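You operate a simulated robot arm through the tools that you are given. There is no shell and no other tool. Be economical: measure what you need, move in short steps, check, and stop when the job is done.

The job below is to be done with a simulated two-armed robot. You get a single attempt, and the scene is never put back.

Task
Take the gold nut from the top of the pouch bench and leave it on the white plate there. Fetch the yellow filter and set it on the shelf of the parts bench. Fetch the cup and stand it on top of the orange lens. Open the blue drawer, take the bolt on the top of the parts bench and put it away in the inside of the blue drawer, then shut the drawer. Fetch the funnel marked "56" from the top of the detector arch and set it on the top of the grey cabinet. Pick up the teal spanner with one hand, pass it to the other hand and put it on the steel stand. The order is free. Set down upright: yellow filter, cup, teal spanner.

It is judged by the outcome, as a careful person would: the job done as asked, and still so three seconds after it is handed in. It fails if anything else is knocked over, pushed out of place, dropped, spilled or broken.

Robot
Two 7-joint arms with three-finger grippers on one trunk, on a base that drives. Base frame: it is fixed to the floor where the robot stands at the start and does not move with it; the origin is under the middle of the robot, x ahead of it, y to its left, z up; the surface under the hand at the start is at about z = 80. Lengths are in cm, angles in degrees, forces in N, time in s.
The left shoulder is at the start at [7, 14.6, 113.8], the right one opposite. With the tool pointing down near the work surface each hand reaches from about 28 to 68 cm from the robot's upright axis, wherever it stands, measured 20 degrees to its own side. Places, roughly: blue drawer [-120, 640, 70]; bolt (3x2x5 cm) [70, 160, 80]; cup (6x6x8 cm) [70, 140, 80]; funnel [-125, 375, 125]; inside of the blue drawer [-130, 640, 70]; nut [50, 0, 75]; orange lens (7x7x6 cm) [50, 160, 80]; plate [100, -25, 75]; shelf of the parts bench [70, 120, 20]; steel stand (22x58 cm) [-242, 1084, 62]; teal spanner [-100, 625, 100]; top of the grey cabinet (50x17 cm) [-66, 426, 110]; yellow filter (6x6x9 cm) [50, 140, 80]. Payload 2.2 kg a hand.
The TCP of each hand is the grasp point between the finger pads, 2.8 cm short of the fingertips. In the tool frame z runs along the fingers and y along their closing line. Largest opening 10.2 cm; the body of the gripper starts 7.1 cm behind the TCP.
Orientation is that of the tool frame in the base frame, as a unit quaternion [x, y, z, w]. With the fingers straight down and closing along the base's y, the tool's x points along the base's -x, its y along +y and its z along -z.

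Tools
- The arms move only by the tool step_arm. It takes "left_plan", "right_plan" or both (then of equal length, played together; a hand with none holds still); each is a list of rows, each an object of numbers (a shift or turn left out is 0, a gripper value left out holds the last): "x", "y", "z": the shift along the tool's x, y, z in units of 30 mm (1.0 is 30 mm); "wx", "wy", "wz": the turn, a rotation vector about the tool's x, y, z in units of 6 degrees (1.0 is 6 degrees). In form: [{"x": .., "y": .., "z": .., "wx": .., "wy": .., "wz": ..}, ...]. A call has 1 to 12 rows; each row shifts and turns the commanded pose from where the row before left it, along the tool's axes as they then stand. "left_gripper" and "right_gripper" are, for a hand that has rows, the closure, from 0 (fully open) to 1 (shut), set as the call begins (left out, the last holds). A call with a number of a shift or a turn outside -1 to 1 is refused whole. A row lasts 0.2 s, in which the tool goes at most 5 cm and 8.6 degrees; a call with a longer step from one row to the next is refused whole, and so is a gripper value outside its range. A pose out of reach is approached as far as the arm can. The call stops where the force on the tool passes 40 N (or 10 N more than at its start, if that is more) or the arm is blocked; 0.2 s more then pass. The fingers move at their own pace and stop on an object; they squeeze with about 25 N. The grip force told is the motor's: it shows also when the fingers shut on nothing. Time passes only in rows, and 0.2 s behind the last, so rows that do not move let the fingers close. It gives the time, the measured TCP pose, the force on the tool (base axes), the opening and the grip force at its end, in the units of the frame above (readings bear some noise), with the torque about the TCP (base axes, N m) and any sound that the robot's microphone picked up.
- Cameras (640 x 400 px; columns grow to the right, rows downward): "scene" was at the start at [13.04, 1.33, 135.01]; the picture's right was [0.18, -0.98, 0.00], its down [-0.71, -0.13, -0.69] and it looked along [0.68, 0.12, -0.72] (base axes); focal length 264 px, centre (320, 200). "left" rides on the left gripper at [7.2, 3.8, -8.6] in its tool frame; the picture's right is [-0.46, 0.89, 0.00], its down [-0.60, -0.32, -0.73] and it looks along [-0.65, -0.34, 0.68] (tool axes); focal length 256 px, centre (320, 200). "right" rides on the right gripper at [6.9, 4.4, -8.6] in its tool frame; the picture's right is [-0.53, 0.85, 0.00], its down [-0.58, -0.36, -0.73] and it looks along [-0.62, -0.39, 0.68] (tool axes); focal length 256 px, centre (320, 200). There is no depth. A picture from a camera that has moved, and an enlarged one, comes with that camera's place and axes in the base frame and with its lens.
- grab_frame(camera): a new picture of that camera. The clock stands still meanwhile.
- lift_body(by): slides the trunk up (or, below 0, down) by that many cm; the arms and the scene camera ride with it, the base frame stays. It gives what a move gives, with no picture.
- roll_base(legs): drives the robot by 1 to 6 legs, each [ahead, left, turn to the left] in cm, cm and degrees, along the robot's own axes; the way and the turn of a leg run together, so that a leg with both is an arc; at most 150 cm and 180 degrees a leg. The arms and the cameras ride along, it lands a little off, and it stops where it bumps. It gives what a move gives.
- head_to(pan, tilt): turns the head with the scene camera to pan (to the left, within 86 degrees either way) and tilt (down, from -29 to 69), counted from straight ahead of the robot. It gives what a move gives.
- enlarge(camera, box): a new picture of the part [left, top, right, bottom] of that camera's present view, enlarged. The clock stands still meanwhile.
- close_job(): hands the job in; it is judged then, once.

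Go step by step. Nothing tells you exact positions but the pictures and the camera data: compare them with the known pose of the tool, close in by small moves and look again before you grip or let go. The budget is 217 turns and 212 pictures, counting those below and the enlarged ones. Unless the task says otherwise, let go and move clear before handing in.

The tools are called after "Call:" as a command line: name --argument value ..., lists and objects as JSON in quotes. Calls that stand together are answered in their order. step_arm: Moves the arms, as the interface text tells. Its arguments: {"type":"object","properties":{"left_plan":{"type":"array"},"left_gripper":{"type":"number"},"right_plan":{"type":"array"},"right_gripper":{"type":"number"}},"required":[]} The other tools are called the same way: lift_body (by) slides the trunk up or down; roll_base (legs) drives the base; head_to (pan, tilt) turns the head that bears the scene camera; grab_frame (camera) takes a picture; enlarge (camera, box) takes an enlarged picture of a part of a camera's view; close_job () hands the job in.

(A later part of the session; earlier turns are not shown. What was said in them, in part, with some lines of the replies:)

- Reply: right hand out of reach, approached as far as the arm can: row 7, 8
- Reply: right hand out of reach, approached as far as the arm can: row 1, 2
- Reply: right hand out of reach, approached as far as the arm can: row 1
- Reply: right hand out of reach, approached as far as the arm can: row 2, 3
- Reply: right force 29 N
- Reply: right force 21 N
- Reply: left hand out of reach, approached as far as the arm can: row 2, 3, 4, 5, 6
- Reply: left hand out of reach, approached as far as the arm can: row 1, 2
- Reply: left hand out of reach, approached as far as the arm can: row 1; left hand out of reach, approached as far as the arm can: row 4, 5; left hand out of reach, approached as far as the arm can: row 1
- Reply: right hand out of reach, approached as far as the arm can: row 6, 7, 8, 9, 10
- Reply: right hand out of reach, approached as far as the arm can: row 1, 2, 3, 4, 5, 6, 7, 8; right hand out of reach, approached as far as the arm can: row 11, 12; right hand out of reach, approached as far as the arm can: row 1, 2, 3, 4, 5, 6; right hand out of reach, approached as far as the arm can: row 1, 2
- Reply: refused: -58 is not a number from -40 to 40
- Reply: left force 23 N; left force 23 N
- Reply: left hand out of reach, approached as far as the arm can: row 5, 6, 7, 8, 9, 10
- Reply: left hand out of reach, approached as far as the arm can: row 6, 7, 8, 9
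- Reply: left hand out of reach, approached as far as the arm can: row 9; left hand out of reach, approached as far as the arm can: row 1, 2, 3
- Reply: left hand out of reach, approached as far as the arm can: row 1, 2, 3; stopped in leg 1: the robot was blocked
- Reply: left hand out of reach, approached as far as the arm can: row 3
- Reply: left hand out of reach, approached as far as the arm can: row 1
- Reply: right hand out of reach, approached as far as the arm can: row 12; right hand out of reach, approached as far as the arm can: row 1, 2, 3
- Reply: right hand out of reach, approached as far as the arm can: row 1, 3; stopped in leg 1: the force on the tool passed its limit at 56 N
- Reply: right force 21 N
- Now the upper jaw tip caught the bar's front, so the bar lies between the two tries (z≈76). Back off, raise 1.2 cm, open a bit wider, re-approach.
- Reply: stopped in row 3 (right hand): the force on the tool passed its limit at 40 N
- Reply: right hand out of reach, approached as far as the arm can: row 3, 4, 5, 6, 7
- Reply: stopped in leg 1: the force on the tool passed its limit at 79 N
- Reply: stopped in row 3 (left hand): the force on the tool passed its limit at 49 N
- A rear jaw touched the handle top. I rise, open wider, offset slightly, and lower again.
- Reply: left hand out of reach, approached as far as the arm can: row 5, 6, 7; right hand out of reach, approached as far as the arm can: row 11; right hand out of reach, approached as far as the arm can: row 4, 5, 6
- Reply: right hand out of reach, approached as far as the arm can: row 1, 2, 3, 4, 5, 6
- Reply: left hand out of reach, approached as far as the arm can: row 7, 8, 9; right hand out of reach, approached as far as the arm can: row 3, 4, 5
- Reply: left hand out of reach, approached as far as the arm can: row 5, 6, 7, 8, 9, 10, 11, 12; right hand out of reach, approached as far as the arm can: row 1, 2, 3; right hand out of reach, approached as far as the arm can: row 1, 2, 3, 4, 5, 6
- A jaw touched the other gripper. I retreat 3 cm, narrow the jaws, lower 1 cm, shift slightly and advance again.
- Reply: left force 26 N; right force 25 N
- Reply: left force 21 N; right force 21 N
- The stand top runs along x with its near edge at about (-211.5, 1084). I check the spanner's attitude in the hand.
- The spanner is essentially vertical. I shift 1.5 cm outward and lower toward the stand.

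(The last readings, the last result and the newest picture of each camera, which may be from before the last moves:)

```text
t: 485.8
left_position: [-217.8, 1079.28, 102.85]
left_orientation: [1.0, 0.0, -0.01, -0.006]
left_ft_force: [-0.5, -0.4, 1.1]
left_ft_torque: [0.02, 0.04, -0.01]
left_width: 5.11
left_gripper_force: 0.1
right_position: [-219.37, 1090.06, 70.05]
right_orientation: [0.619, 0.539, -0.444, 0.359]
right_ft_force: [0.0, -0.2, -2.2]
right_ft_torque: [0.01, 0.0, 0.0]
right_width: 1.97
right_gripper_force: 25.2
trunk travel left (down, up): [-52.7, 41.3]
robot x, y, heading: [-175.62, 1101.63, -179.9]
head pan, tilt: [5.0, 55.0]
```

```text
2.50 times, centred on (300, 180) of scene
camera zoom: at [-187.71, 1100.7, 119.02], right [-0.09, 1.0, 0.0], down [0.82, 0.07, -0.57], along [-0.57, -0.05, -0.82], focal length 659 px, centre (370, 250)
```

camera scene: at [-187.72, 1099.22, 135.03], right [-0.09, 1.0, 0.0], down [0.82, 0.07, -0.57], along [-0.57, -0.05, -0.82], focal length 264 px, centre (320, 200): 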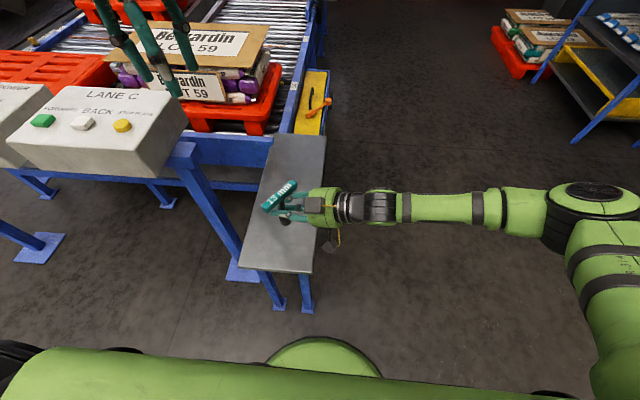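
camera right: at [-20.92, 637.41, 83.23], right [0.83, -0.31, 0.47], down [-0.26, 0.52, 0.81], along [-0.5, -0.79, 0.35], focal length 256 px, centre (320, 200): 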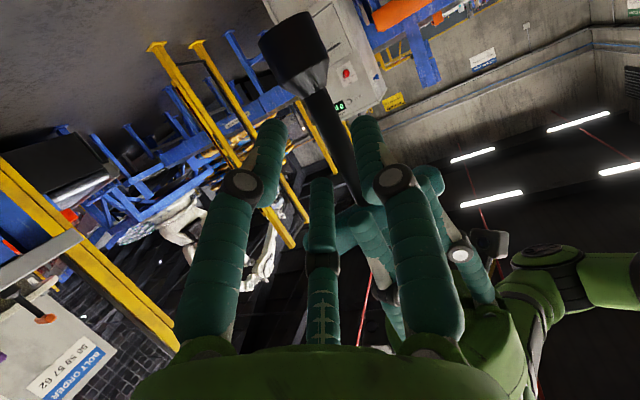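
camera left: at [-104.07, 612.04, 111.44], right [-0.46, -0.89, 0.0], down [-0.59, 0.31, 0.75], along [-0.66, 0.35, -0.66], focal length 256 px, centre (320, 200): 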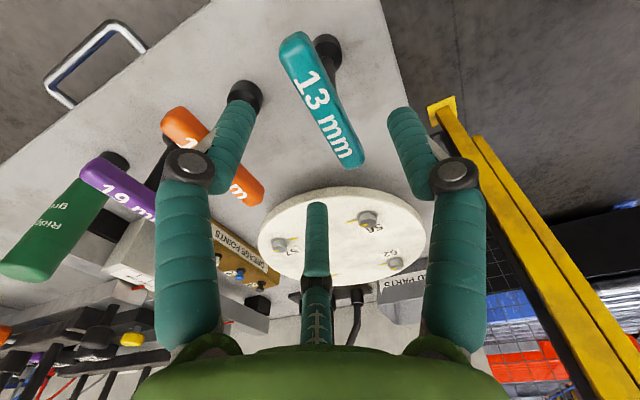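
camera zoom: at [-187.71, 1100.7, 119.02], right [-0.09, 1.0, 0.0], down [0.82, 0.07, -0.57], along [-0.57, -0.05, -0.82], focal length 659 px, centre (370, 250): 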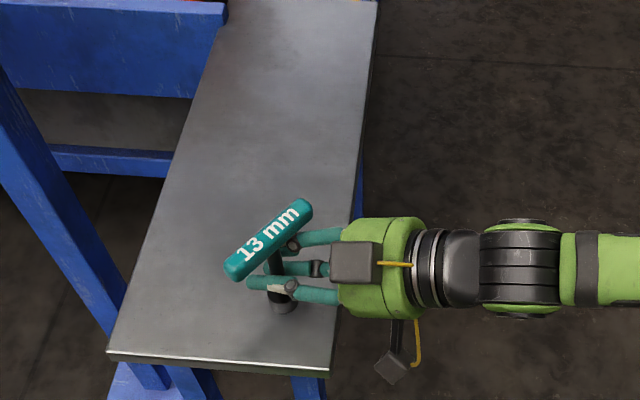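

Call:
lift_body --by -1.5

Call:
step_arm --right_plan '[{"x": 0.094, "z": 0.035}, {"x": 0.094, "z": 0.035}]'

Call:
step_arm --right_plan '[{"x": 0.094, "z": 0.035}]'

Call:
step_arm --right_plan '[{"x": 0.094, "z": 0.035}]'

```text
t: 486.4
left_position: [-217.78, 1079.45, 101.31]
left_orientation: [1.0, 0.001, -0.011, -0.005]
left_ft_force: [0.0, -0.3, -0.1]
left_ft_torque: [-0.03, 0.05, -0.01]
left_width: 5.11
left_gripper_force: 0.0
right_position: [-219.52, 1089.9, 68.55]
right_orientation: [0.62, 0.539, -0.444, 0.358]
right_ft_force: [0.0, 0.5, -1.7]
right_ft_torque: [0.04, 0.04, -0.01]
right_width: 1.97
right_gripper_force: 24.8
trunk travel left (down, up): [-51.2, 42.8]
robot x, y, heading: [-175.63, 1101.38, -180.0]
head pan, tilt: [5.0, 55.0]
```

```text
t: 487.1
left_position: [-217.71, 1079.31, 101.28]
left_orientation: [1.0, 0.001, -0.01, -0.006]
left_ft_force: [0.5, 0.3, -0.9]
left_ft_torque: [-0.01, -0.01, 0.03]
left_width: 5.1
left_gripper_force: 0.1
right_position: [-219.41, 1090.09, 68.0]
right_orientation: [0.62, 0.541, -0.442, 0.358]
right_ft_force: [0.2, 0.7, -2.1]
right_ft_torque: [0.01, 0.03, 0.01]
right_width: 1.97
right_gripper_force: 25.2
trunk travel left (down, up): [-51.2, 42.8]
robot x, y, heading: [-175.32, 1101.3, -180.1]
head pan, tilt: [5.0, 55.0]
```

```text
t: 487.4
left_position: [-217.69, 1079.32, 101.28]
left_orientation: [1.0, 0.0, -0.012, -0.006]
left_ft_force: [0.5, -0.3, 0.3]
left_ft_torque: [0.02, 0.0, 0.02]
left_width: 5.08
left_gripper_force: 0.0
right_position: [-219.55, 1089.97, 67.69]
right_orientation: [0.619, 0.539, -0.444, 0.358]
right_ft_force: [0.0, 1.0, 1.6]
right_ft_torque: [0.08, -0.07, -0.03]
right_width: 1.96
right_gripper_force: 24.9
trunk travel left (down, up): [-51.2, 42.8]
robot x, y, heading: [-175.75, 1101.48, -179.6]
head pan, tilt: [5.0, 55.0]
```

```text
t: 487.9
left_position: [-217.66, 1079.53, 101.41]
left_orientation: [1.0, 0.0, -0.012, -0.005]
left_ft_force: [-0.5, -0.4, 0.0]
left_ft_torque: [-0.01, -0.02, -0.05]
left_width: 5.09
left_gripper_force: 0.0
right_position: [-219.42, 1090.01, 67.81]
right_orientation: [0.617, 0.539, -0.447, 0.359]
right_ft_force: [-1.2, 3.8, 12.1]
right_ft_torque: [0.19, -0.21, 0.09]
right_width: 1.97
right_gripper_force: 24.5
trunk travel left (down, up): [-51.2, 42.8]
robot x, y, heading: [-175.59, 1101.56, -180.0]
head pan, tilt: [5.0, 55.0]
```

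Contact felt. I open gently and withdraw along the tool axis.

Call:
step_arm --right_plan '[{"x": -0.05, "z": -0.02}, {}, {}, {}]' --right_gripper 0.62

Call:
enlarge --camera "scene" --box '[240, 110, 360, 230]'

```text
t: 488.9
left_position: [-217.83, 1079.28, 101.4]
left_orientation: [1.0, 0.0, -0.011, -0.005]
left_ft_force: [0.5, -0.4, -0.1]
left_ft_torque: [-0.01, 0.0, 0.01]
left_width: 5.08
left_gripper_force: 0.1
right_position: [-219.45, 1090.06, 67.45]
right_orientation: [0.62, 0.541, -0.442, 0.358]
right_ft_force: [0.4, -0.4, 0.4]
right_ft_torque: [-0.04, 0.0, 0.03]
right_width: 3.85
right_gripper_force: 0.0
trunk travel left (down, up): [-51.2, 42.8]
robot x, y, heading: [-175.54, 1101.46, -180.3]
head pan, tilt: [5.0, 55.0]
```

```text
3.33 times, centred on (300, 170) of scene
camera zoom: at [-187.71, 1100.71, 117.52], right [-0.09, 1.0, 0.0], down [0.82, 0.07, -0.57], along [-0.57, -0.05, -0.82], focal length 878 px, centre (387, 300)
```

zoom: 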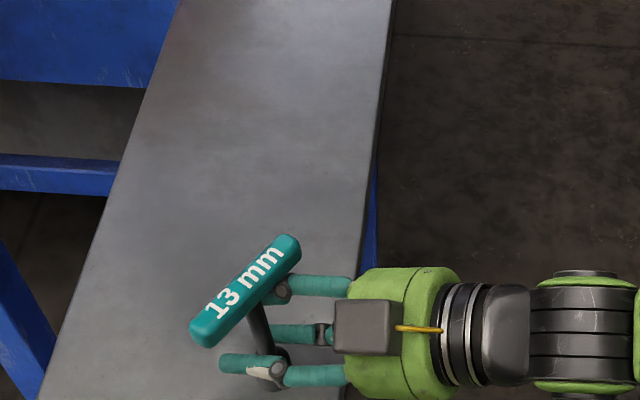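

Call:
step_arm --right_plan '[{"x": 0.177, "y": -0.072, "z": -0.46}, {"x": 0.177, "y": -0.072, "z": -0.46}, {"x": 0.177, "y": -0.072, "z": -0.46}, {"x": 0.177, "y": -0.072, "z": -0.46}, {"x": 0.177, "y": -0.072, "z": -0.46}, {"x": 0.177, "y": -0.072, "z": -0.46}, {"x": 0.177, "y": -0.072, "z": -0.46}, {"x": 0.177, "y": -0.072, "z": -0.46}]'

Call:
grab_frame --camera "scene"

```text
t: 490.6
left_position: [-217.79, 1079.41, 101.28]
left_orientation: [1.0, 0.002, -0.011, -0.004]
left_ft_force: [-0.6, 0.0, 0.9]
left_ft_torque: [-0.02, -0.01, 0.0]
left_width: 5.1
left_gripper_force: 0.1
right_position: [-219.42, 1102.0, 67.54]
right_orientation: [0.62, 0.539, -0.444, 0.358]
right_ft_force: [0.6, 0.2, 0.5]
right_ft_torque: [-0.01, 0.0, -0.01]
right_width: 3.89
right_gripper_force: 0.1
trunk travel left (down, up): [-51.2, 42.8]
robot x, y, heading: [-176.03, 1101.33, -179.9]
head pan, tilt: [5.0, 55.0]
```

```text
28 pictures are left
camera scene: at [-187.69, 1100.74, 117.52], right [-0.09, 1.0, 0.0], down [0.82, 0.07, -0.57], along [-0.57, -0.05, -0.82], focal length 264 px, centre (320, 200)
```

scene: 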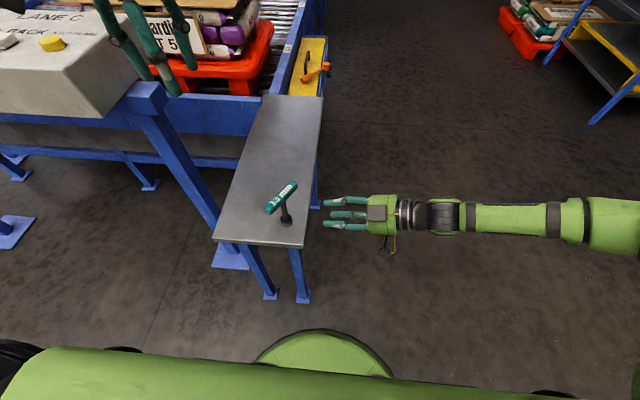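

The teal spanner stands on the steel stand. Now I fold the right arm back and drive to the detector arch's rear for funnel 56.

Call:
roll_base --legs '[[-40, 0, 0]]'

Call:
lift_body --by 40

Call:
step_arm --right_plan '[{"wx": 0.935, "wy": 0.031, "wz": 0.353}, {"wx": 0.935, "wy": 0.031, "wz": 0.353}, {"wx": 0.935, "wy": 0.031, "wz": 0.353}, {"wx": 0.935, "wy": 0.031, "wz": 0.353}, {"wx": 0.935, "wy": 0.031, "wz": 0.353}, {"wx": 0.935, "wy": 0.031, "wz": 0.353}, {"wx": 0.935, "wy": 0.031, "wz": 0.353}, {"wy": 1}, {"wy": 1}, {"wy": 1}, {"wy": 1}, {"wy": 1}]'

Call:
step_arm --right_plan '[{"wy": 1}, {"wy": 1}, {"wy": 1}, {"wy": 1}, {"wy": 1}, {"wy": 1}, {"wy": 0.5}, {"wz": 1}, {"wz": 1}, {"wz": 1}, {"wz": 1}, {"wz": 1}]'

Call:
step_arm --right_plan '[{"wz": 1, "y": -1}, {"y": -1}, {"y": -1}, {"y": -1}, {"y": -1, "x": 0.8}, {"y": -1, "x": 0.8}, {"y": -1, "x": 0.8}, {"y": -1, "x": 0.8}, {"x": 0.8}]'

```text
t: 493.1
left_position: [-177.98, 1079.18, 101.33]
left_orientation: [1.0, 0.004, -0.011, -0.005]
left_ft_force: [-0.1, 0.0, -0.2]
left_ft_torque: [0.01, 0.01, -0.01]
left_width: 5.1
left_gripper_force: 0.2
right_position: [-179.75, 1101.92, 67.54]
right_orientation: [0.618, 0.541, -0.443, 0.359]
right_ft_force: [-0.2, 0.6, 0.4]
right_ft_torque: [-0.01, 0.01, -0.02]
right_width: 3.89
right_gripper_force: 0.1
trunk travel left (down, up): [-51.2, 42.8]
robot x, y, heading: [-135.86, 1101.6, -179.4]
head pan, tilt: [5.0, 55.0]
```

```text
t: 497.0
left_position: [-177.85, 1079.47, 141.34]
left_orientation: [1.0, 0.004, -0.01, -0.006]
left_ft_force: [0.2, 0.4, 0.4]
left_ft_torque: [0.02, 0.0, 0.01]
left_width: 5.09
left_gripper_force: 0.1
right_position: [-179.64, 1101.93, 107.57]
right_orientation: [0.618, 0.542, -0.442, 0.36]
right_ft_force: [0.3, 0.5, 0.3]
right_ft_torque: [0.0, 0.0, 0.0]
right_width: 3.88
right_gripper_force: 0.1
trunk travel left (down, up): [-91.2, 2.8]
robot x, y, heading: [-135.85, 1101.31, -179.4]
head pan, tilt: [5.0, 55.0]
```

```text
t: 499.6
left_position: [-177.99, 1079.26, 141.34]
left_orientation: [1.0, 0.003, -0.011, -0.006]
left_ft_force: [-0.4, -0.3, 0.5]
left_ft_torque: [-0.02, 0.02, 0.03]
left_width: 5.08
left_gripper_force: 0.0
right_position: [-181.51, 1104.56, 108.43]
right_orientation: [0.886, 0.319, -0.322, 0.099]
right_ft_force: [0.8, -0.4, -0.2]
right_ft_torque: [0.01, -0.03, 0.02]
right_width: 3.88
right_gripper_force: 0.1
right hand out of reach, approached as far as the arm can: row 7
trunk travel left (down, up): [-91.2, 2.8]
robot x, y, heading: [-136.13, 1101.67, -179.7]
head pan, tilt: [5.0, 55.0]
```

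```text
t: 502.2
left_position: [-178.08, 1079.36, 141.35]
left_orientation: [1.0, 0.004, -0.01, -0.005]
left_ft_force: [0.6, 0.1, -0.8]
left_ft_torque: [0.01, 0.03, 0.0]
left_width: 5.11
left_gripper_force: 0.0
right_position: [-181.55, 1104.61, 108.22]
right_orientation: [0.997, 0.078, -0.011, -0.01]
right_ft_force: [1.3, -0.6, 0.0]
right_ft_torque: [0.0, 0.04, -0.04]
right_width: 3.88
right_gripper_force: 0.1
trunk travel left (down, up): [-91.2, 2.8]
robot x, y, heading: [-135.91, 1101.79, -179.5]
head pan, tilt: [5.0, 55.0]
```

```text
t: 504.2
left_position: [-177.8, 1079.29, 141.31]
left_orientation: [1.0, 0.004, -0.011, -0.006]
left_ft_force: [1.4, -0.2, 0.8]
left_ft_torque: [-0.03, 0.02, 0.01]
left_width: 5.12
left_gripper_force: 0.0
right_position: [-171.22, 1129.27, 108.53]
right_orientation: [0.999, 0.027, -0.014, -0.01]
right_ft_force: [0.1, 0.0, 1.3]
right_ft_torque: [-0.02, -0.01, -0.01]
right_width: 3.9
right_gripper_force: 0.0
trunk travel left (down, up): [-91.2, 2.8]
robot x, y, heading: [-135.42, 1101.39, -179.9]
head pan, tilt: [5.0, 55.0]
```

Call:
roll_base --legs '[[-125, 0, 0], [0, 150, 0], [0, 150, 0], [0, 150, 0], [0, 110, 0], [0, 0, 90]]'

Call:
head_to --pan -40 --tilt 25

Call:
grab_frame --camera "scene"

```text
t: 540.5
left_position: [27.36, 503.99, 141.37]
left_orientation: [0.682, 0.731, -0.011, 0.005]
left_ft_force: [-0.1, 0.2, 0.3]
left_ft_torque: [0.01, 0.0, -0.01]
left_width: 5.1
left_gripper_force: 0.1
right_position: [-22.91, 507.39, 108.51]
right_orientation: [0.665, 0.747, -0.016, 0.003]
right_ft_force: [0.6, 0.2, -0.4]
right_ft_torque: [0.01, -0.01, 0.02]
right_width: 3.88
right_gripper_force: 0.1
trunk travel left (down, up): [-91.2, 2.8]
robot x, y, heading: [2.29, 544.79, -86.0]
head pan, tilt: [5.0, 55.0]
```

```text
t: 541.6
left_position: [27.38, 503.94, 141.27]
left_orientation: [0.682, 0.731, -0.012, 0.004]
left_ft_force: [0.2, 0.3, -0.1]
left_ft_torque: [-0.02, 0.02, -0.04]
left_width: 5.08
left_gripper_force: 0.1
right_position: [-22.87, 507.31, 108.45]
right_orientation: [0.665, 0.746, -0.017, 0.003]
right_ft_force: [-0.5, 0.1, 0.8]
right_ft_torque: [0.0, -0.02, 0.04]
right_width: 3.89
right_gripper_force: 0.0
trunk travel left (down, up): [-91.2, 2.8]
robot x, y, heading: [2.39, 544.88, -85.8]
head pan, tilt: [-40.0, 25.0]
```

```text
27 pictures are left
camera scene: at [-2.5, 531.91, 161.92], right [-0.81, 0.59, 0.0], down [0.25, 0.34, -0.91], along [-0.53, -0.73, -0.42], focal length 264 px, centre (320, 200)
```

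scene: 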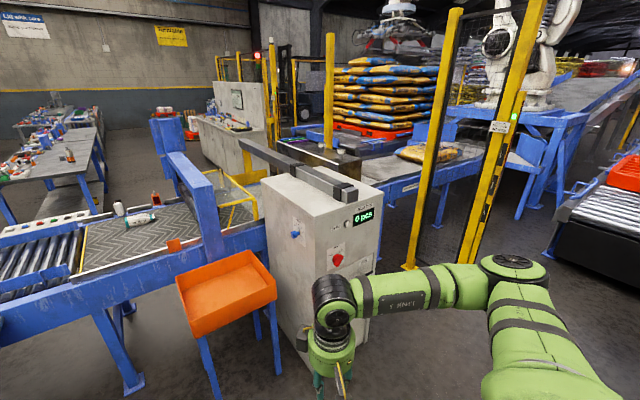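

Call:
roll_base --legs '[[0, 0, -4.2], [0, -125, 0], [45, 0, 0]]'

Call:
head_to --pan 5 --tilt 35

Call:
grab_frame --camera "scene"

```text
t: 550.8
left_position: [-101.5, 457.37, 141.38]
left_orientation: [0.704, 0.71, -0.013, 0.004]
left_ft_force: [-0.1, 0.7, 1.0]
left_ft_torque: [-0.03, 0.02, 0.01]
left_width: 5.13
left_gripper_force: 0.1
right_position: [-151.4, 463.85, 108.57]
right_orientation: [0.686, 0.727, -0.017, 0.003]
right_ft_force: [-0.5, 0.0, 0.1]
right_ft_torque: [-0.02, 0.0, 0.0]
right_width: 3.89
right_gripper_force: 0.1
trunk travel left (down, up): [-91.2, 2.8]
robot x, y, heading: [-123.78, 498.9, -89.1]
head pan, tilt: [-40.0, 25.0]
```

```text
t: 551.9
left_position: [-101.47, 457.17, 141.36]
left_orientation: [0.704, 0.71, -0.012, 0.004]
left_ft_force: [-0.6, -0.4, 0.1]
left_ft_torque: [-0.04, 0.01, -0.02]
left_width: 5.11
left_gripper_force: 0.1
right_position: [-151.41, 463.68, 108.44]
right_orientation: [0.686, 0.727, -0.017, 0.003]
right_ft_force: [-0.4, -0.1, 0.3]
right_ft_torque: [0.03, 0.0, -0.01]
right_width: 3.86
right_gripper_force: 0.3
trunk travel left (down, up): [-91.2, 2.8]
robot x, y, heading: [-123.56, 498.95, -89.2]
head pan, tilt: [5.0, 35.0]
```

```text
26 pictures are left
camera scene: at [-122.88, 485.23, 160.35], right [-1.0, -0.1, 0.0], down [-0.06, 0.57, -0.82], along [0.08, -0.82, -0.57], focal length 264 px, centre (320, 200)
```

scene: 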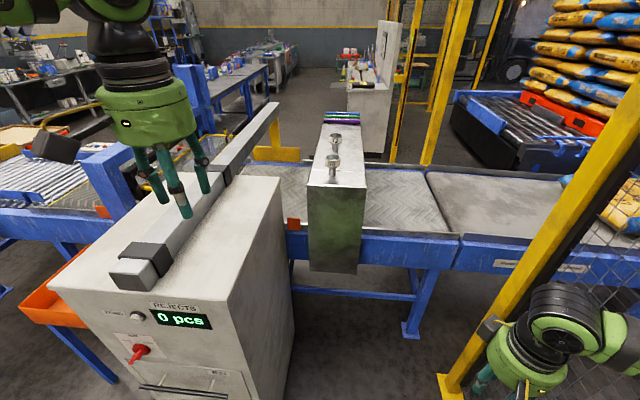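

Call:
enlarge --camera "scene" --box '[280, 100, 400, 200]'

```text
4.00 times, centred on (340, 150) of scene
camera zoom: at [-122.88, 485.23, 160.35], right [-1.0, -0.1, 0.0], down [-0.06, 0.57, -0.82], along [0.08, -0.82, -0.57], focal length 1054 px, centre (240, 400)
```

zoom: 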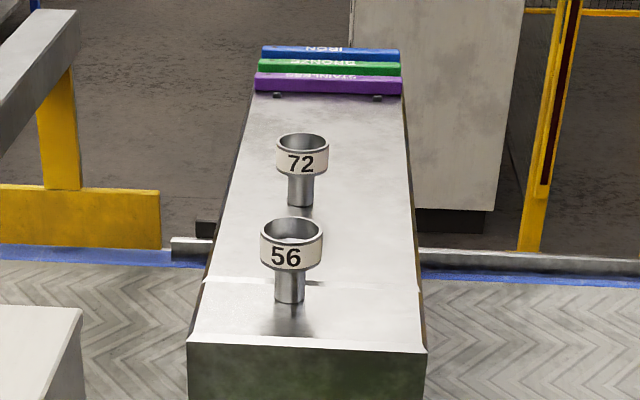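

Funnel 56 is the nearer one: at about (-119,394.6), arch top z≈110, bowl ~6 cm wide at z 113–117. I move in, watching the post on the right.

Call:
roll_base --legs '[[40, -12, -0.8]]'

Call:
step_arm --left_plan '[{"x": -0.9}, {"x": -0.9}, {"x": -0.9}, {"x": -0.9}, {"x": -0.6}, {"z": 1}, {"z": 1}, {"z": 1}, {"z": 1}]' --left_gripper 0.15

Call:
grab_frame --camera "left"

```text
t: 554.7
left_position: [-106.65, 420.22, 141.04]
left_orientation: [0.709, 0.705, -0.038, -0.006]
left_ft_force: [0.2, 0.2, -0.4]
left_ft_torque: [0.03, 0.0, 0.0]
left_width: 5.09
left_gripper_force: 0.1
right_position: [-158.71, 426.57, 110.8]
right_orientation: [0.696, 0.716, -0.046, -0.011]
right_ft_force: [-0.2, 0.4, 0.9]
right_ft_torque: [0.04, -0.02, 0.03]
right_width: 3.85
right_gripper_force: 0.1
trunk travel left (down, up): [-91.2, 2.8]
robot x, y, heading: [-135.1, 459.54, -90.7]
head pan, tilt: [5.0, 35.0]
stopped in leg 1: the robot was blocked; the commanded pose is now the measured one
```

```text
t: 556.9
left_position: [-106.49, 408.45, 128.91]
left_orientation: [0.708, 0.705, -0.038, -0.007]
left_ft_force: [-0.2, -0.3, 0.1]
left_ft_torque: [-0.01, 0.01, 0.01]
left_width: 8.68
left_gripper_force: 0.0
left hand out of reach, approached as far as the arm can: row 4, 5
right_position: [-158.71, 426.35, 110.58]
right_orientation: [0.697, 0.716, -0.045, -0.01]
right_ft_force: [0.0, -0.3, -0.3]
right_ft_torque: [0.04, -0.03, 0.0]
right_width: 3.88
right_gripper_force: 0.0
trunk travel left (down, up): [-91.2, 2.8]
robot x, y, heading: [-135.46, 459.28, -90.0]
head pan, tilt: [5.0, 35.0]
stopped in row 9 (left hand): the arm was blocked; the commanded pose is now the measured one
```

```text
24 pictures are left
camera left: at [-102.12, 415.98, 136.9], right [0.88, -0.47, -0.04], down [-0.27, -0.57, 0.78], along [-0.38, -0.67, -0.63], focal length 256 px, centre (320, 200)
```

left: 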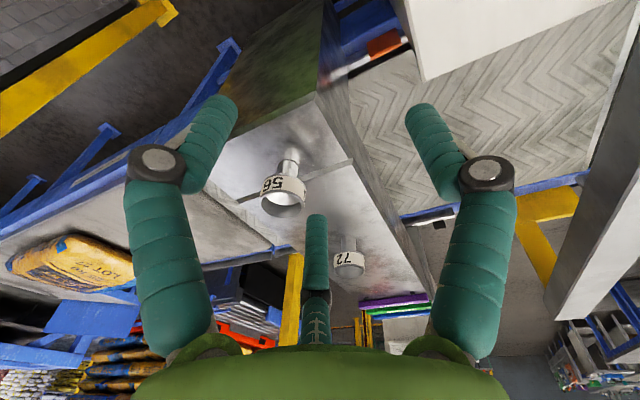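

The base bumped and seems slightly tilted, so I back off and re-check.

Call:
step_arm --left_plan '[{"z": -1}, {"z": -1}, {"z": -1}]'

Call:
roll_base --legs '[[-10, 6, 0]]'

Call:
head_to --pan -50 --tilt 45

Call:
grab_frame --camera "scene"

```text
t: 557.9
left_position: [-105.94, 408.77, 137.68]
left_orientation: [0.708, 0.705, -0.037, -0.006]
left_ft_force: [0.0, 0.1, -0.1]
left_ft_torque: [0.03, -0.01, -0.01]
left_width: 8.65
left_gripper_force: 0.0
right_position: [-158.65, 426.24, 110.64]
right_orientation: [0.697, 0.716, -0.045, -0.011]
right_ft_force: [-0.4, 0.0, 1.1]
right_ft_torque: [0.0, 0.04, 0.01]
right_width: 3.89
right_gripper_force: 0.1
trunk travel left (down, up): [-91.2, 2.8]
robot x, y, heading: [-135.37, 459.21, -90.3]
head pan, tilt: [5.0, 35.0]
stopped in row 3 (left hand): the arm was blocked; the commanded pose is now the measured one
```

```text
t: 559.1
left_position: [-106.09, 415.78, 137.84]
left_orientation: [0.709, 0.705, -0.014, 0.001]
left_ft_force: [-0.1, 0.2, -1.2]
left_ft_torque: [0.02, 0.01, 0.03]
left_width: 8.67
left_gripper_force: 0.0
right_position: [-157.24, 434.04, 108.62]
right_orientation: [0.696, 0.718, -0.019, -0.001]
right_ft_force: [0.9, -0.3, 0.4]
right_ft_torque: [0.01, -0.03, 0.02]
right_width: 3.86
right_gripper_force: 0.1
trunk travel left (down, up): [-91.2, 2.8]
robot x, y, heading: [-129.49, 469.01, -90.5]
head pan, tilt: [5.0, 35.0]
```

```text
t: 560.4
left_position: [-106.0, 415.73, 137.89]
left_orientation: [0.709, 0.705, -0.013, 0.003]
left_ft_force: [0.0, -0.1, -0.8]
left_ft_torque: [-0.01, -0.05, 0.02]
left_width: 8.65
left_gripper_force: 0.0
right_position: [-157.23, 433.97, 108.65]
right_orientation: [0.695, 0.718, -0.02, -0.001]
right_ft_force: [0.3, -0.1, -0.8]
right_ft_torque: [0.01, 0.03, 0.01]
right_width: 3.87
right_gripper_force: 0.1
trunk travel left (down, up): [-91.2, 2.8]
robot x, y, heading: [-129.37, 469.27, -90.3]
head pan, tilt: [-50.0, 45.0]
```

```text
23 pictures are left
camera scene: at [-134.69, 458.74, 158.89], right [-0.64, 0.77, 0.0], down [0.54, 0.45, -0.71], along [-0.55, -0.45, -0.7], focal length 264 px, centre (320, 200)
```

scene: 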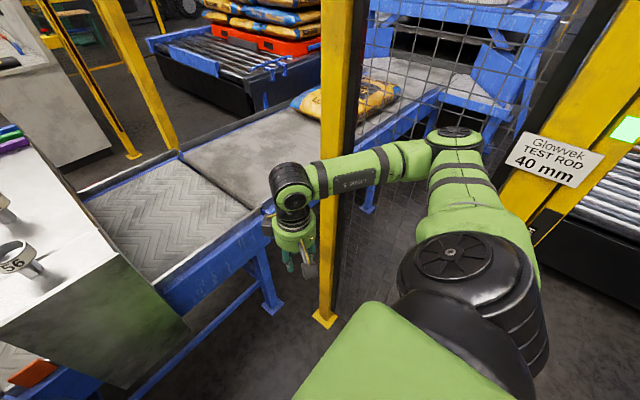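

The right elbow had pressed on the fence mesh; all is level again. I straighten the right arm forward so its elbow comes in, then approach.

Call:
step_arm --right_plan '[{"x": -0.96, "y": 0.25}, {"x": -0.96, "y": 0.25}, {"x": -0.96, "y": 0.25}, {"x": -0.96, "y": 0.25}, {"x": -0.96, "y": 0.25}, {"x": -0.96, "y": 0.25}, {"x": -0.96, "y": 0.25}, {"x": -0.96, "y": 0.25}]'

Call:
roll_base --legs '[[0, -11, 0]]'

Call:
grab_frame --camera "scene"

```text
t: 562.1
left_position: [-106.73, 415.76, 137.86]
left_orientation: [0.709, 0.705, -0.011, 0.004]
left_ft_force: [0.1, -0.3, -0.5]
left_ft_torque: [0.02, 0.05, -0.01]
left_width: 8.68
left_gripper_force: 0.0
right_position: [-151.04, 410.85, 108.89]
right_orientation: [0.696, 0.718, -0.018, 0.0]
right_ft_force: [0.1, -0.2, -1.0]
right_ft_torque: [0.03, 0.04, 0.01]
right_width: 3.86
right_gripper_force: 0.1
trunk travel left (down, up): [-91.2, 2.8]
robot x, y, heading: [-129.45, 469.06, -90.3]
head pan, tilt: [-50.0, 45.0]
```

```text
t: 563.4
left_position: [-117.46, 415.96, 137.97]
left_orientation: [0.708, 0.706, -0.012, 0.002]
left_ft_force: [0.2, 0.3, 0.0]
left_ft_torque: [0.02, 0.05, 0.02]
left_width: 8.64
left_gripper_force: 0.0
right_position: [-161.9, 411.08, 109.04]
right_orientation: [0.695, 0.719, -0.019, 0.0]
right_ft_force: [0.9, -0.3, -0.3]
right_ft_torque: [0.05, 0.04, -0.02]
right_width: 3.89
right_gripper_force: 0.1
trunk travel left (down, up): [-91.2, 2.8]
robot x, y, heading: [-140.8, 469.08, -90.4]
head pan, tilt: [-50.0, 45.0]
```

```text
22 pictures are left
camera scene: at [-146.22, 458.88, 158.89], right [-0.64, 0.77, 0.0], down [0.54, 0.45, -0.71], along [-0.55, -0.45, -0.7], focal length 264 px, centre (320, 200)
```

scene: 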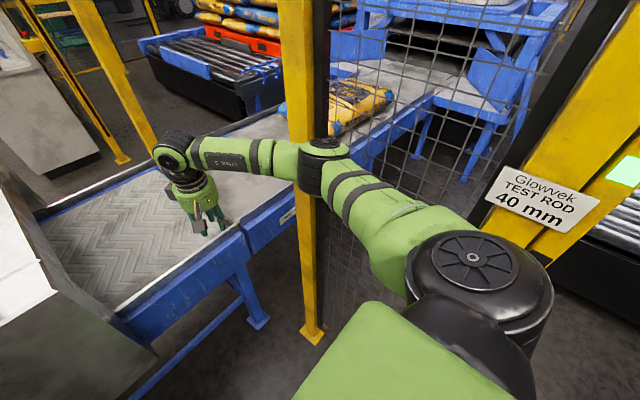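

Call:
step_arm --right_plan '[{"y": 0.6, "x": -0.3}, {"y": 0.6, "x": -0.3}, {"y": 0.6, "x": -0.3}, {"y": 0.5}]' --left_plan '[{"y": -0.5}, {"y": -0.5}, {"y": -0.5}, {}]'

Call:
roll_base --legs '[[0, 4, 0], [8, 0, 0]]'

Call:
roll_base --legs '[[8, 0, 0]]'

Call:
grab_frame --camera "left"

```text
t: 564.4
left_position: [-120.56, 416.25, 137.96]
left_orientation: [0.708, 0.706, -0.012, 0.004]
left_ft_force: [0.2, 0.0, -0.3]
left_ft_torque: [-0.01, 0.02, -0.03]
left_width: 8.66
left_gripper_force: 0.1
left hand out of reach, approached as far as the arm can: row 3
right_position: [-155.22, 408.7, 109.08]
right_orientation: [0.695, 0.719, -0.018, 0.002]
right_ft_force: [-0.1, 0.2, 0.0]
right_ft_torque: [-0.01, -0.04, 0.01]
right_width: 3.89
right_gripper_force: 0.0
trunk travel left (down, up): [-91.2, 2.8]
robot x, y, heading: [-140.43, 469.41, -90.4]
head pan, tilt: [-50.0, 45.0]
```

```text
t: 565.9
left_position: [-117.27, 409.24, 138.37]
left_orientation: [0.709, 0.705, -0.013, 0.008]
left_ft_force: [-0.5, 1.4, 0.5]
left_ft_torque: [-0.14, -0.02, 0.02]
left_width: 8.67
left_gripper_force: 0.0
right_position: [-151.65, 401.46, 109.47]
right_orientation: [0.696, 0.718, -0.018, 0.006]
right_ft_force: [-0.4, 0.2, 1.1]
right_ft_torque: [-0.07, -0.08, 0.01]
right_width: 3.89
right_gripper_force: 0.1
trunk travel left (down, up): [-91.2, 2.8]
robot x, y, heading: [-136.8, 461.1, -90.4]
head pan, tilt: [-50.0, 45.0]
```

```text
t: 567.0
left_position: [-116.68, 401.28, 138.39]
left_orientation: [0.709, 0.705, -0.015, 0.007]
left_ft_force: [0.5, 0.9, 0.0]
left_ft_torque: [-0.11, 0.03, 0.02]
left_width: 8.69
left_gripper_force: 0.1
right_position: [-151.36, 393.48, 109.53]
right_orientation: [0.695, 0.719, -0.021, 0.004]
right_ft_force: [0.4, 0.6, 0.1]
right_ft_torque: [-0.07, 0.0, 0.02]
right_width: 3.87
right_gripper_force: 0.0
trunk travel left (down, up): [-91.2, 2.8]
robot x, y, heading: [-136.83, 452.87, -90.6]
head pan, tilt: [-50.0, 45.0]
```

```text
21 pictures are left
camera left: at [-112.85, 408.65, 146.77], right [0.88, -0.47, 0.0], down [-0.31, -0.58, 0.75], along [-0.35, -0.67, -0.66], focal length 256 px, centre (320, 200)
```

left: 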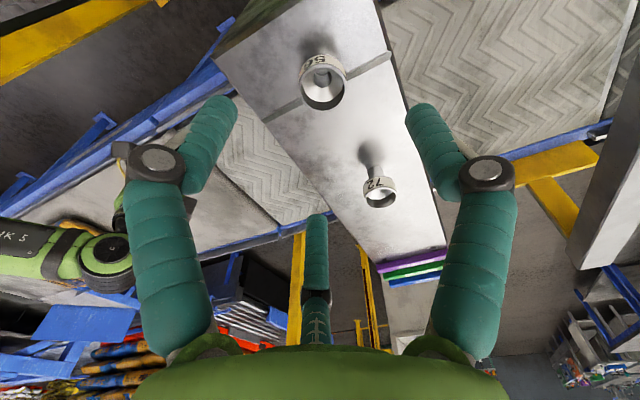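

Call:
step_arm --left_plan '[{"x": -0.85, "y": -0.3, "z": 0.5}, {"x": -0.85, "y": -0.3, "z": 0.8}, {"z": 1}, {"z": 1}, {"z": 1}]'

Call:
grab_frame --camera "left"

```text
t: 568.2
left_position: [-116.57, 398.41, 125.67]
left_orientation: [0.709, 0.705, -0.013, 0.004]
left_ft_force: [0.3, 0.7, 0.1]
left_ft_torque: [-0.03, 0.05, 0.03]
left_width: 8.64
left_gripper_force: 0.0
left hand out of reach, approached as far as the arm can: row 1, 2
right_position: [-151.35, 392.92, 108.93]
right_orientation: [0.695, 0.719, -0.018, 0.001]
right_ft_force: [-0.3, -0.1, 1.0]
right_ft_torque: [0.01, 0.02, 0.0]
right_width: 3.91
right_gripper_force: 0.0
trunk travel left (down, up): [-91.2, 2.8]
robot x, y, heading: [-136.96, 453.43, -90.3]
head pan, tilt: [-50.0, 45.0]
```

```text
20 pictures are left
camera left: at [-112.61, 405.7, 134.02], right [0.88, -0.47, 0.0], down [-0.31, -0.58, 0.75], along [-0.35, -0.66, -0.66], focal length 256 px, centre (320, 200)
```

left: 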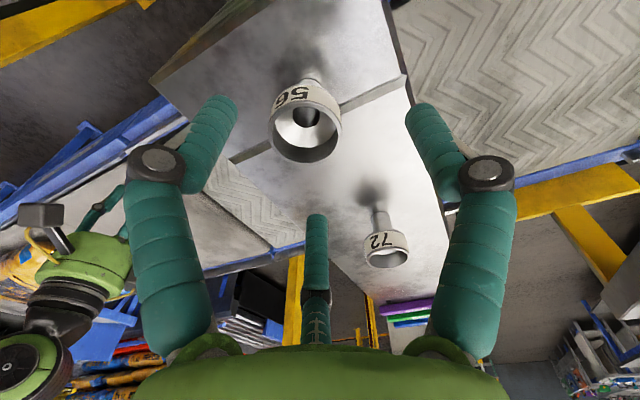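

Call:
roll_base --legs '[[2.2, -2.4, 0]]'

Call:
step_arm --left_plan '[{"z": 0.8}, {"z": 0.4}]'

Call:
grab_frame --camera "left"

```text
t: 569.0
left_position: [-118.33, 396.73, 125.73]
left_orientation: [0.709, 0.706, -0.016, 0.004]
left_ft_force: [0.5, 0.4, 0.5]
left_ft_torque: [-0.05, 0.08, 0.01]
left_width: 8.68
left_gripper_force: 0.0
right_position: [-153.19, 391.1, 109.34]
right_orientation: [0.694, 0.719, -0.02, 0.001]
right_ft_force: [0.8, 0.2, 0.4]
right_ft_torque: [-0.08, 0.08, -0.03]
right_width: 3.88
right_gripper_force: 0.0
trunk travel left (down, up): [-91.2, 2.8]
robot x, y, heading: [-139.13, 451.11, -90.5]
head pan, tilt: [-50.0, 45.0]
```

```text
t: 569.6
left_position: [-118.78, 396.14, 122.16]
left_orientation: [0.708, 0.706, -0.013, 0.004]
left_ft_force: [0.8, -0.2, 0.0]
left_ft_torque: [-0.02, 0.02, 0.05]
left_width: 8.68
left_gripper_force: 0.1
right_position: [-153.43, 390.73, 109.17]
right_orientation: [0.696, 0.718, -0.019, 0.0]
right_ft_force: [0.0, 0.4, -0.3]
right_ft_torque: [-0.02, 0.03, 0.04]
right_width: 3.88
right_gripper_force: 0.0
trunk travel left (down, up): [-91.2, 2.8]
robot x, y, heading: [-139.06, 451.35, -90.4]
head pan, tilt: [-50.0, 45.0]
```

```text
19 pictures are left
camera left: at [-114.83, 403.53, 130.39], right [0.88, -0.47, 0.0], down [-0.31, -0.58, 0.75], along [-0.35, -0.66, -0.66], focal length 256 px, centre (320, 200)
```

left: 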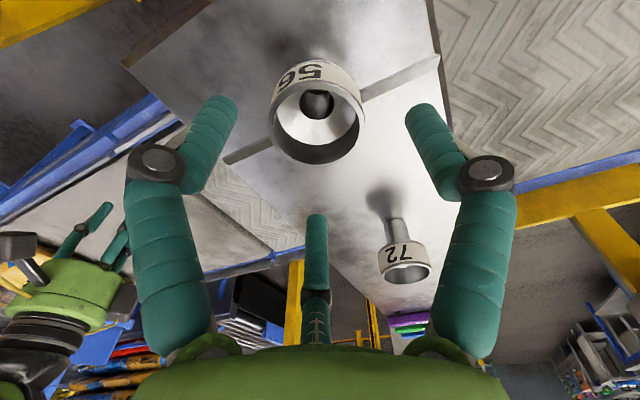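

Call:
lift_body --by -6

Call:
grab_frame --camera "left"

```text
t: 570.6
left_position: [-118.99, 396.02, 116.03]
left_orientation: [0.708, 0.706, -0.013, 0.004]
left_ft_force: [0.1, -0.1, 0.2]
left_ft_torque: [-0.03, -0.01, 0.0]
left_width: 8.62
left_gripper_force: 0.0
right_position: [-153.76, 390.73, 103.0]
right_orientation: [0.695, 0.719, -0.017, 0.003]
right_ft_force: [0.4, -0.4, 0.1]
right_ft_torque: [0.04, 0.01, -0.01]
right_width: 3.87
right_gripper_force: 0.1
trunk travel left (down, up): [-85.2, 8.8]
robot x, y, heading: [-138.9, 451.2, -90.5]
head pan, tilt: [-50.0, 45.0]
```

```text
18 pictures are left
camera left: at [-115.11, 403.35, 124.4], right [0.88, -0.47, 0.0], down [-0.31, -0.59, 0.75], along [-0.35, -0.66, -0.66], focal length 256 px, centre (320, 200)
```

left: 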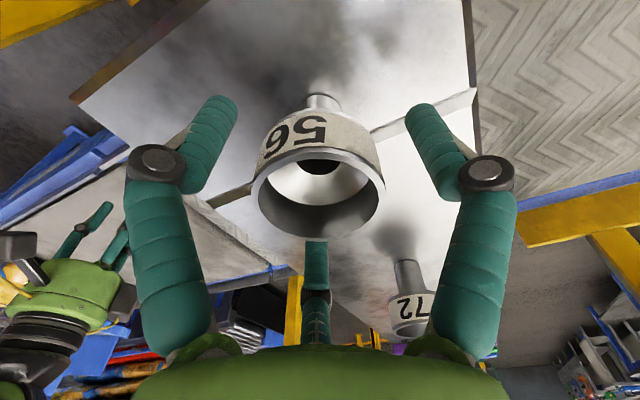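

Call:
step_arm --left_plan '[{}, {}, {}, {}]' --left_gripper 1

Call:
lift_body --by 8.5

Call:
grab_frame --camera "left"

```text
t: 571.6
left_position: [-118.99, 396.01, 116.02]
left_orientation: [0.708, 0.706, -0.013, 0.004]
left_ft_force: [2.1, -1.6, 8.5]
left_ft_torque: [0.01, -0.13, 0.0]
left_width: 5.62
left_gripper_force: 25.0
right_position: [-153.73, 390.79, 103.1]
right_orientation: [0.694, 0.719, -0.017, 0.001]
right_ft_force: [0.4, -0.2, -0.1]
right_ft_torque: [0.01, 0.03, 0.02]
right_width: 3.84
right_gripper_force: 0.1
trunk travel left (down, up): [-85.2, 8.8]
robot x, y, heading: [-139.18, 451.46, -90.3]
head pan, tilt: [-50.0, 45.0]
```

```text
t: 572.8
left_position: [-118.95, 395.89, 124.47]
left_orientation: [0.708, 0.706, -0.012, 0.003]
left_ft_force: [-0.4, -0.2, -1.2]
left_ft_torque: [0.03, 0.04, 0.01]
left_width: 5.61
left_gripper_force: 24.9
right_position: [-153.66, 390.58, 111.51]
right_orientation: [0.695, 0.719, -0.018, 0.003]
right_ft_force: [0.5, 0.6, -0.6]
right_ft_torque: [0.01, 0.0, 0.0]
right_width: 3.86
right_gripper_force: 0.1
trunk travel left (down, up): [-93.7, 0.3]
robot x, y, heading: [-139.2, 451.24, -90.4]
head pan, tilt: [-50.0, 45.0]
```

```text
17 pictures are left
camera left: at [-115.05, 403.36, 132.88], right [0.88, -0.47, 0.0], down [-0.31, -0.59, 0.75], along [-0.35, -0.66, -0.66], focal length 256 px, centre (320, 200)
```

left: 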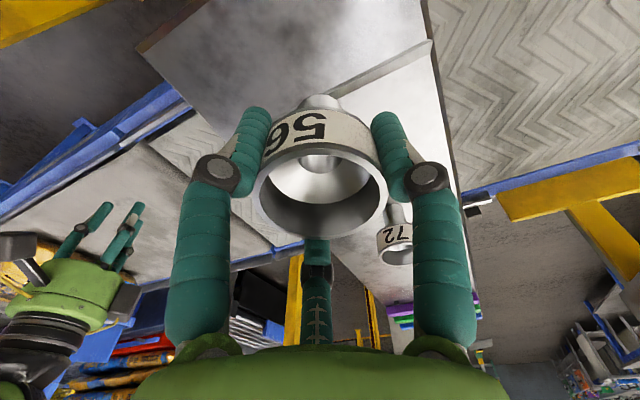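

Funnel 56 is in hand. I raise it, back away from the arch, tuck the right arm, and move behind the cabinet.

Call:
step_arm --left_plan '[{"z": -0.9}, {"z": -0.9}, {"z": -0.9}, {"z": -0.9}]'

Call:
roll_base --legs '[[-40, 0, 0], [0, 20, 0]]'

Call:
step_arm --right_plan '[{"x": 0.96, "y": -0.5}, {"x": 0.96, "y": -0.5}, {"x": 0.96, "y": -0.5}, {"x": 0.96, "y": -0.5}, {"x": 0.96, "y": -0.5}, {"x": 0.96, "y": -0.5}, {"x": 0.96, "y": -0.5}, {"x": 0.96, "y": -0.5}]'

Call:
roll_base --legs '[[0, 30, 0.4]]'

Call:
head_to --pan 15 --tilt 42

Call:
grab_frame --camera "scene"

```text
t: 573.8
left_position: [-118.82, 396.35, 135.31]
left_orientation: [0.708, 0.706, -0.013, 0.003]
left_ft_force: [-0.5, -1.1, -0.4]
left_ft_torque: [-0.04, 0.01, 0.0]
left_width: 5.59
left_gripper_force: 25.3
right_position: [-153.75, 390.59, 111.42]
right_orientation: [0.695, 0.719, -0.018, 0.001]
right_ft_force: [0.4, 0.3, 0.2]
right_ft_torque: [0.03, -0.04, -0.04]
right_width: 3.89
right_gripper_force: 0.1
trunk travel left (down, up): [-93.7, 0.3]
robot x, y, heading: [-139.05, 451.35, -90.0]
head pan, tilt: [-50.0, 45.0]
```

```text
t: 577.5
left_position: [-99.43, 435.97, 135.4]
left_orientation: [0.709, 0.705, -0.01, 0.006]
left_ft_force: [-0.9, 0.2, -0.6]
left_ft_torque: [0.0, -0.05, -0.02]
left_width: 5.62
left_gripper_force: 25.3
right_position: [-134.02, 430.42, 111.5]
right_orientation: [0.695, 0.719, -0.015, 0.002]
right_ft_force: [-0.8, 0.4, 0.0]
right_ft_torque: [-0.02, -0.06, 0.02]
right_width: 3.87
right_gripper_force: 0.0
trunk travel left (down, up): [-93.7, 0.3]
robot x, y, heading: [-118.82, 490.94, -90.4]
head pan, tilt: [-50.0, 45.0]
```

```text
t: 579.3
left_position: [-98.95, 436.16, 135.35]
left_orientation: [0.709, 0.705, -0.013, 0.005]
left_ft_force: [-0.3, -0.3, -0.4]
left_ft_torque: [-0.04, -0.01, 0.02]
left_width: 5.59
left_gripper_force: 25.1
right_position: [-146.61, 453.14, 111.32]
right_orientation: [0.695, 0.719, -0.018, 0.002]
right_ft_force: [0.2, 1.2, 1.1]
right_ft_torque: [-0.04, -0.03, 0.0]
right_width: 3.87
right_gripper_force: 0.1
trunk travel left (down, up): [-93.7, 0.3]
robot x, y, heading: [-118.75, 490.81, -90.5]
head pan, tilt: [-50.0, 45.0]
```

```text
t: 581.4
left_position: [-68.54, 436.15, 135.37]
left_orientation: [0.705, 0.709, -0.012, 0.006]
left_ft_force: [-0.2, -0.7, -0.6]
left_ft_torque: [-0.04, -0.03, 0.01]
left_width: 5.61
left_gripper_force: 25.0
right_position: [-116.35, 452.66, 111.21]
right_orientation: [0.691, 0.723, -0.017, 0.002]
right_ft_force: [0.1, 0.3, -0.5]
right_ft_torque: [0.03, 0.02, 0.01]
right_width: 3.88
right_gripper_force: 0.2
trunk travel left (down, up): [-93.7, 0.3]
robot x, y, heading: [-89.27, 490.72, -89.7]
head pan, tilt: [-50.0, 45.0]
```

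```text
t: 582.7
left_position: [-68.4, 436.24, 135.36]
left_orientation: [0.705, 0.709, -0.013, 0.004]
left_ft_force: [-0.2, 0.1, -1.0]
left_ft_torque: [0.0, 0.0, 0.0]
left_width: 5.6
left_gripper_force: 24.8
right_position: [-116.15, 452.66, 111.3]
right_orientation: [0.691, 0.723, -0.017, 0.002]
right_ft_force: [-0.6, 0.6, -0.3]
right_ft_torque: [0.04, -0.01, 0.02]
right_width: 3.89
right_gripper_force: 0.1
trunk travel left (down, up): [-93.7, 0.3]
robot x, y, heading: [-88.95, 490.85, -89.8]
head pan, tilt: [15.0, 42.0]
```

```text
16 pictures are left
camera scene: at [-86.8, 477.75, 161.79], right [-0.96, -0.26, 0.0], down [-0.18, 0.65, -0.74], along [0.2, -0.72, -0.67], focal length 264 px, centre (320, 200)
```

scene: 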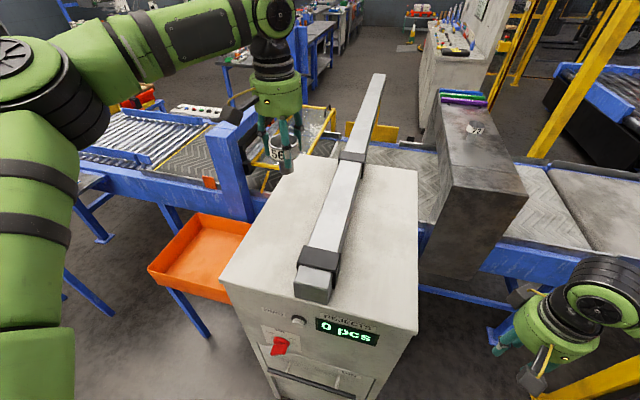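

The free strip of the cabinet top left of the beam spans x≈-74…-58. I centre over (-66,432) and lower.

Call:
roll_base --legs '[[3.5, 2.4, 0]]'

Call:
lift_body --by -15

Call:
grab_frame --camera "scene"

Call:
grab_frame --camera "left"

```text
t: 583.6
left_position: [-66.51, 433.61, 135.89]
left_orientation: [0.705, 0.709, -0.014, 0.009]
left_ft_force: [-1.6, 0.8, 0.3]
left_ft_torque: [-0.15, -0.06, -0.01]
left_width: 5.59
left_gripper_force: 25.0
right_position: [-114.23, 449.96, 111.35]
right_orientation: [0.691, 0.722, -0.018, 0.004]
right_ft_force: [-0.2, 0.9, -0.9]
right_ft_torque: [-0.1, -0.02, 0.01]
right_width: 3.9
right_gripper_force: 0.1
trunk travel left (down, up): [-93.7, 0.3]
robot x, y, heading: [-86.93, 487.78, -89.7]
head pan, tilt: [15.0, 42.0]
```

```text
t: 585.4
left_position: [-65.96, 432.81, 120.48]
left_orientation: [0.706, 0.708, -0.013, 0.004]
left_ft_force: [-0.1, 0.5, -0.7]
left_ft_torque: [0.0, 0.01, 0.0]
left_width: 5.6
left_gripper_force: 25.6
right_position: [-113.76, 449.34, 96.3]
right_orientation: [0.691, 0.722, -0.018, 0.001]
right_ft_force: [0.8, 0.7, -0.6]
right_ft_torque: [-0.01, -0.02, -0.01]
right_width: 3.87
right_gripper_force: 0.1
trunk travel left (down, up): [-78.7, 15.3]
robot x, y, heading: [-86.68, 487.47, -89.8]
head pan, tilt: [15.0, 42.0]
```

```text
15 pictures are left
camera scene: at [-84.38, 474.36, 146.8], right [-0.96, -0.26, 0.0], down [-0.18, 0.65, -0.74], along [0.2, -0.72, -0.67], focal length 264 px, centre (320, 200)
```

scene: 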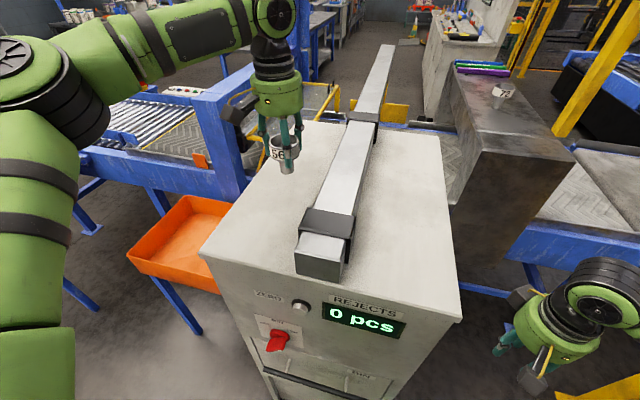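

```text
14 pictures are left
camera left: at [-62.11, 440.23, 128.86], right [0.89, -0.46, 0.0], down [-0.31, -0.59, 0.75], along [-0.35, -0.67, -0.66], focal length 256 px, centre (320, 200)
```

left: 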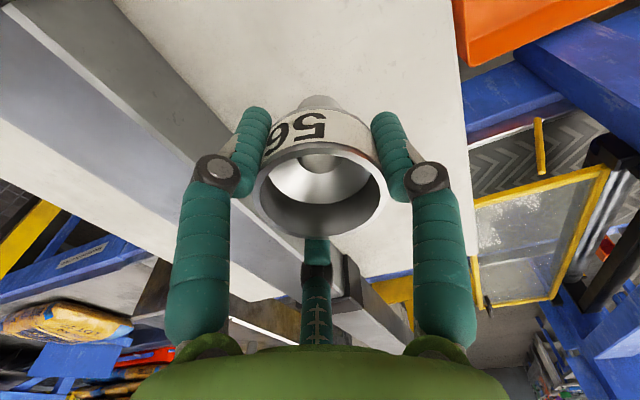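

Call:
lift_body --by -3.5

Call:
step_arm --left_plan '[{"z": 0.1}, {"z": 0.1}]'

Call:
step_arm --left_plan '[{"z": 0.1}, {"z": 0.1}]'

```text
t: 586.1
left_position: [-66.02, 432.79, 116.9]
left_orientation: [0.705, 0.709, -0.014, 0.004]
left_ft_force: [-1.0, -0.3, -0.3]
left_ft_torque: [0.03, 0.01, -0.01]
left_width: 5.6
left_gripper_force: 25.4
right_position: [-113.83, 449.28, 92.77]
right_orientation: [0.692, 0.722, -0.018, 0.001]
right_ft_force: [0.4, 0.4, 0.0]
right_ft_torque: [-0.03, 0.0, 0.0]
right_width: 3.89
right_gripper_force: 0.1
trunk travel left (down, up): [-75.2, 18.8]
robot x, y, heading: [-86.81, 487.55, -89.7]
head pan, tilt: [15.0, 42.0]
```

```text
t: 586.8
left_position: [-66.03, 432.83, 116.23]
left_orientation: [0.706, 0.708, -0.013, 0.004]
left_ft_force: [0.2, 0.1, -0.7]
left_ft_torque: [0.02, 0.0, -0.03]
left_width: 5.58
left_gripper_force: 25.1
right_position: [-113.92, 449.38, 92.8]
right_orientation: [0.692, 0.722, -0.017, 0.0]
right_ft_force: [-0.1, 0.2, -0.3]
right_ft_torque: [0.0, -0.01, 0.0]
right_width: 3.86
right_gripper_force: 0.1
trunk travel left (down, up): [-75.2, 18.8]
robot x, y, heading: [-86.81, 487.44, -89.7]
head pan, tilt: [15.0, 42.0]
```

```text
t: 587.4
left_position: [-65.93, 432.87, 116.03]
left_orientation: [0.706, 0.708, -0.017, 0.006]
left_ft_force: [3.9, -2.1, 13.6]
left_ft_torque: [0.07, -0.33, -0.06]
left_width: 5.61
left_gripper_force: 24.9
right_position: [-113.69, 449.45, 92.9]
right_orientation: [0.692, 0.722, -0.018, 0.001]
right_ft_force: [0.2, 0.1, -0.8]
right_ft_torque: [-0.03, 0.04, 0.01]
right_width: 3.85
right_gripper_force: 0.0
trunk travel left (down, up): [-75.2, 18.8]
robot x, y, heading: [-86.89, 487.24, -89.9]
head pan, tilt: [15.0, 42.0]
```

Contact. Release and rise.

Call:
step_arm --left_plan '[{"z": -0.1}, {}]'

Call:
step_arm --left_plan '[{}, {}, {}, {"z": -0.3}, {"z": -0.5}, {"z": -0.7}, {"z": -0.8}, {"z": -0.8}]' --left_gripper 0.15

Call:
lift_body --by 12

Call:
roll_base --legs '[[-25, 0, 0]]'

Call:
grab_frame --camera "scene"

```text
t: 588.0
left_position: [-66.02, 432.92, 116.05]
left_orientation: [0.706, 0.708, -0.013, 0.005]
left_ft_force: [2.5, -2.4, 8.4]
left_ft_torque: [-0.08, -0.23, -0.06]
left_width: 5.62
left_gripper_force: 24.8
right_position: [-113.71, 449.38, 92.78]
right_orientation: [0.692, 0.722, -0.018, 0.002]
right_ft_force: [-0.6, 0.2, 0.6]
right_ft_torque: [-0.04, -0.01, -0.05]
right_width: 3.88
right_gripper_force: 0.1
trunk travel left (down, up): [-75.2, 18.8]
robot x, y, heading: [-86.82, 487.44, -90.1]
head pan, tilt: [15.0, 42.0]
```

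```text
t: 589.8
left_position: [-63.39, 434.68, 125.42]
left_orientation: [0.705, 0.709, -0.013, 0.005]
left_ft_force: [0.5, 0.8, 0.9]
left_ft_torque: [-0.02, 0.02, -0.03]
left_width: 8.66
left_gripper_force: 0.0
left hand out of reach, approached as far as the arm can: row 6, 7, 8
right_position: [-113.81, 449.44, 92.88]
right_orientation: [0.692, 0.722, -0.018, 0.001]
right_ft_force: [-0.8, 0.2, 1.2]
right_ft_torque: [0.03, -0.03, 0.03]
right_width: 3.88
right_gripper_force: 0.1
trunk travel left (down, up): [-75.2, 18.8]
robot x, y, heading: [-87.11, 487.58, -89.7]
head pan, tilt: [15.0, 42.0]
```

```text
t: 591.2
left_position: [-63.46, 434.57, 137.18]
left_orientation: [0.706, 0.708, -0.013, 0.004]
left_ft_force: [0.4, 0.3, 0.3]
left_ft_torque: [0.0, -0.03, 0.04]
left_width: 8.69
left_gripper_force: 0.0
right_position: [-113.76, 449.34, 104.63]
right_orientation: [0.692, 0.722, -0.018, 0.001]
right_ft_force: [0.0, -0.1, 0.3]
right_ft_torque: [-0.01, 0.02, 0.01]
right_width: 3.87
right_gripper_force: 0.0
trunk travel left (down, up): [-87.2, 6.8]
robot x, y, heading: [-86.65, 487.85, -89.5]
head pan, tilt: [15.0, 42.0]
```

```text
t: 593.1
left_position: [-63.52, 459.47, 137.13]
left_orientation: [0.707, 0.708, -0.013, 0.004]
left_ft_force: [0.2, -0.5, 0.2]
left_ft_torque: [0.06, 0.01, 0.03]
left_width: 8.65
left_gripper_force: 0.1
right_position: [-113.86, 474.31, 104.66]
right_orientation: [0.692, 0.722, -0.017, 0.0]
right_ft_force: [0.1, 0.7, -0.4]
right_ft_torque: [0.0, 0.02, 0.02]
right_width: 3.88
right_gripper_force: 0.0
trunk travel left (down, up): [-87.2, 6.8]
robot x, y, heading: [-86.51, 512.38, -89.6]
head pan, tilt: [15.0, 42.0]
```

```text
13 pictures are left
camera scene: at [-84.48, 499.19, 155.26], right [-0.97, -0.26, 0.0], down [-0.17, 0.65, -0.74], along [0.19, -0.72, -0.67], focal length 264 px, centre (320, 200)
```

scene: 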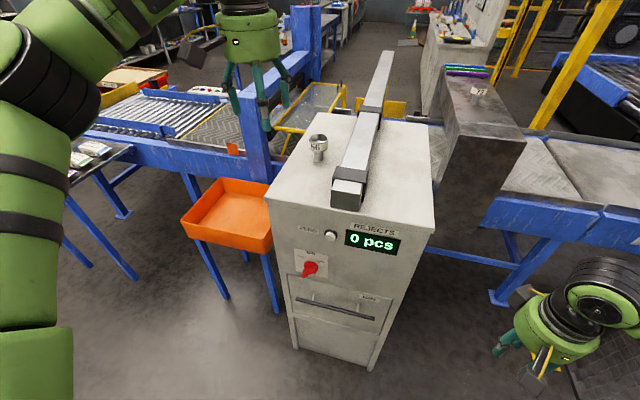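

Call:
close_job

```text
The job is handed in.
```

All six parts of the job are done and handed in. The one I can't be sure of is the cup.

- **Cup:** two objects on the parts bench could have been it. I took the pale, lidded canister, because it sat at the listed spot and was about 6 cm wide. The other was an open metal piece labelled "ROLLER END". The canister is now standing upright on the orange lens.
- **Gold nut:** it is on the white plate marked "BAY 57", the only white plate I could see on the pouch bench.
- **Yellow filter:** it stands upright on the parts bench shelf.
- **Bolt:** it is standing inside the blue drawer, which I pushed shut until it stopped.
- **Teal spanner:** I picked it up with the left hand, passed it to the right, and left it upright on the steel stand.
- **Funnel 56:** it is on top of the grey cabinet.

**Bumps along the way:** the base touched the parts bench once, and the right arm pressed on the fence mesh near the detector arch. I saw nothing knocked over or moved from either, though I didn't go back to check the fence closely.
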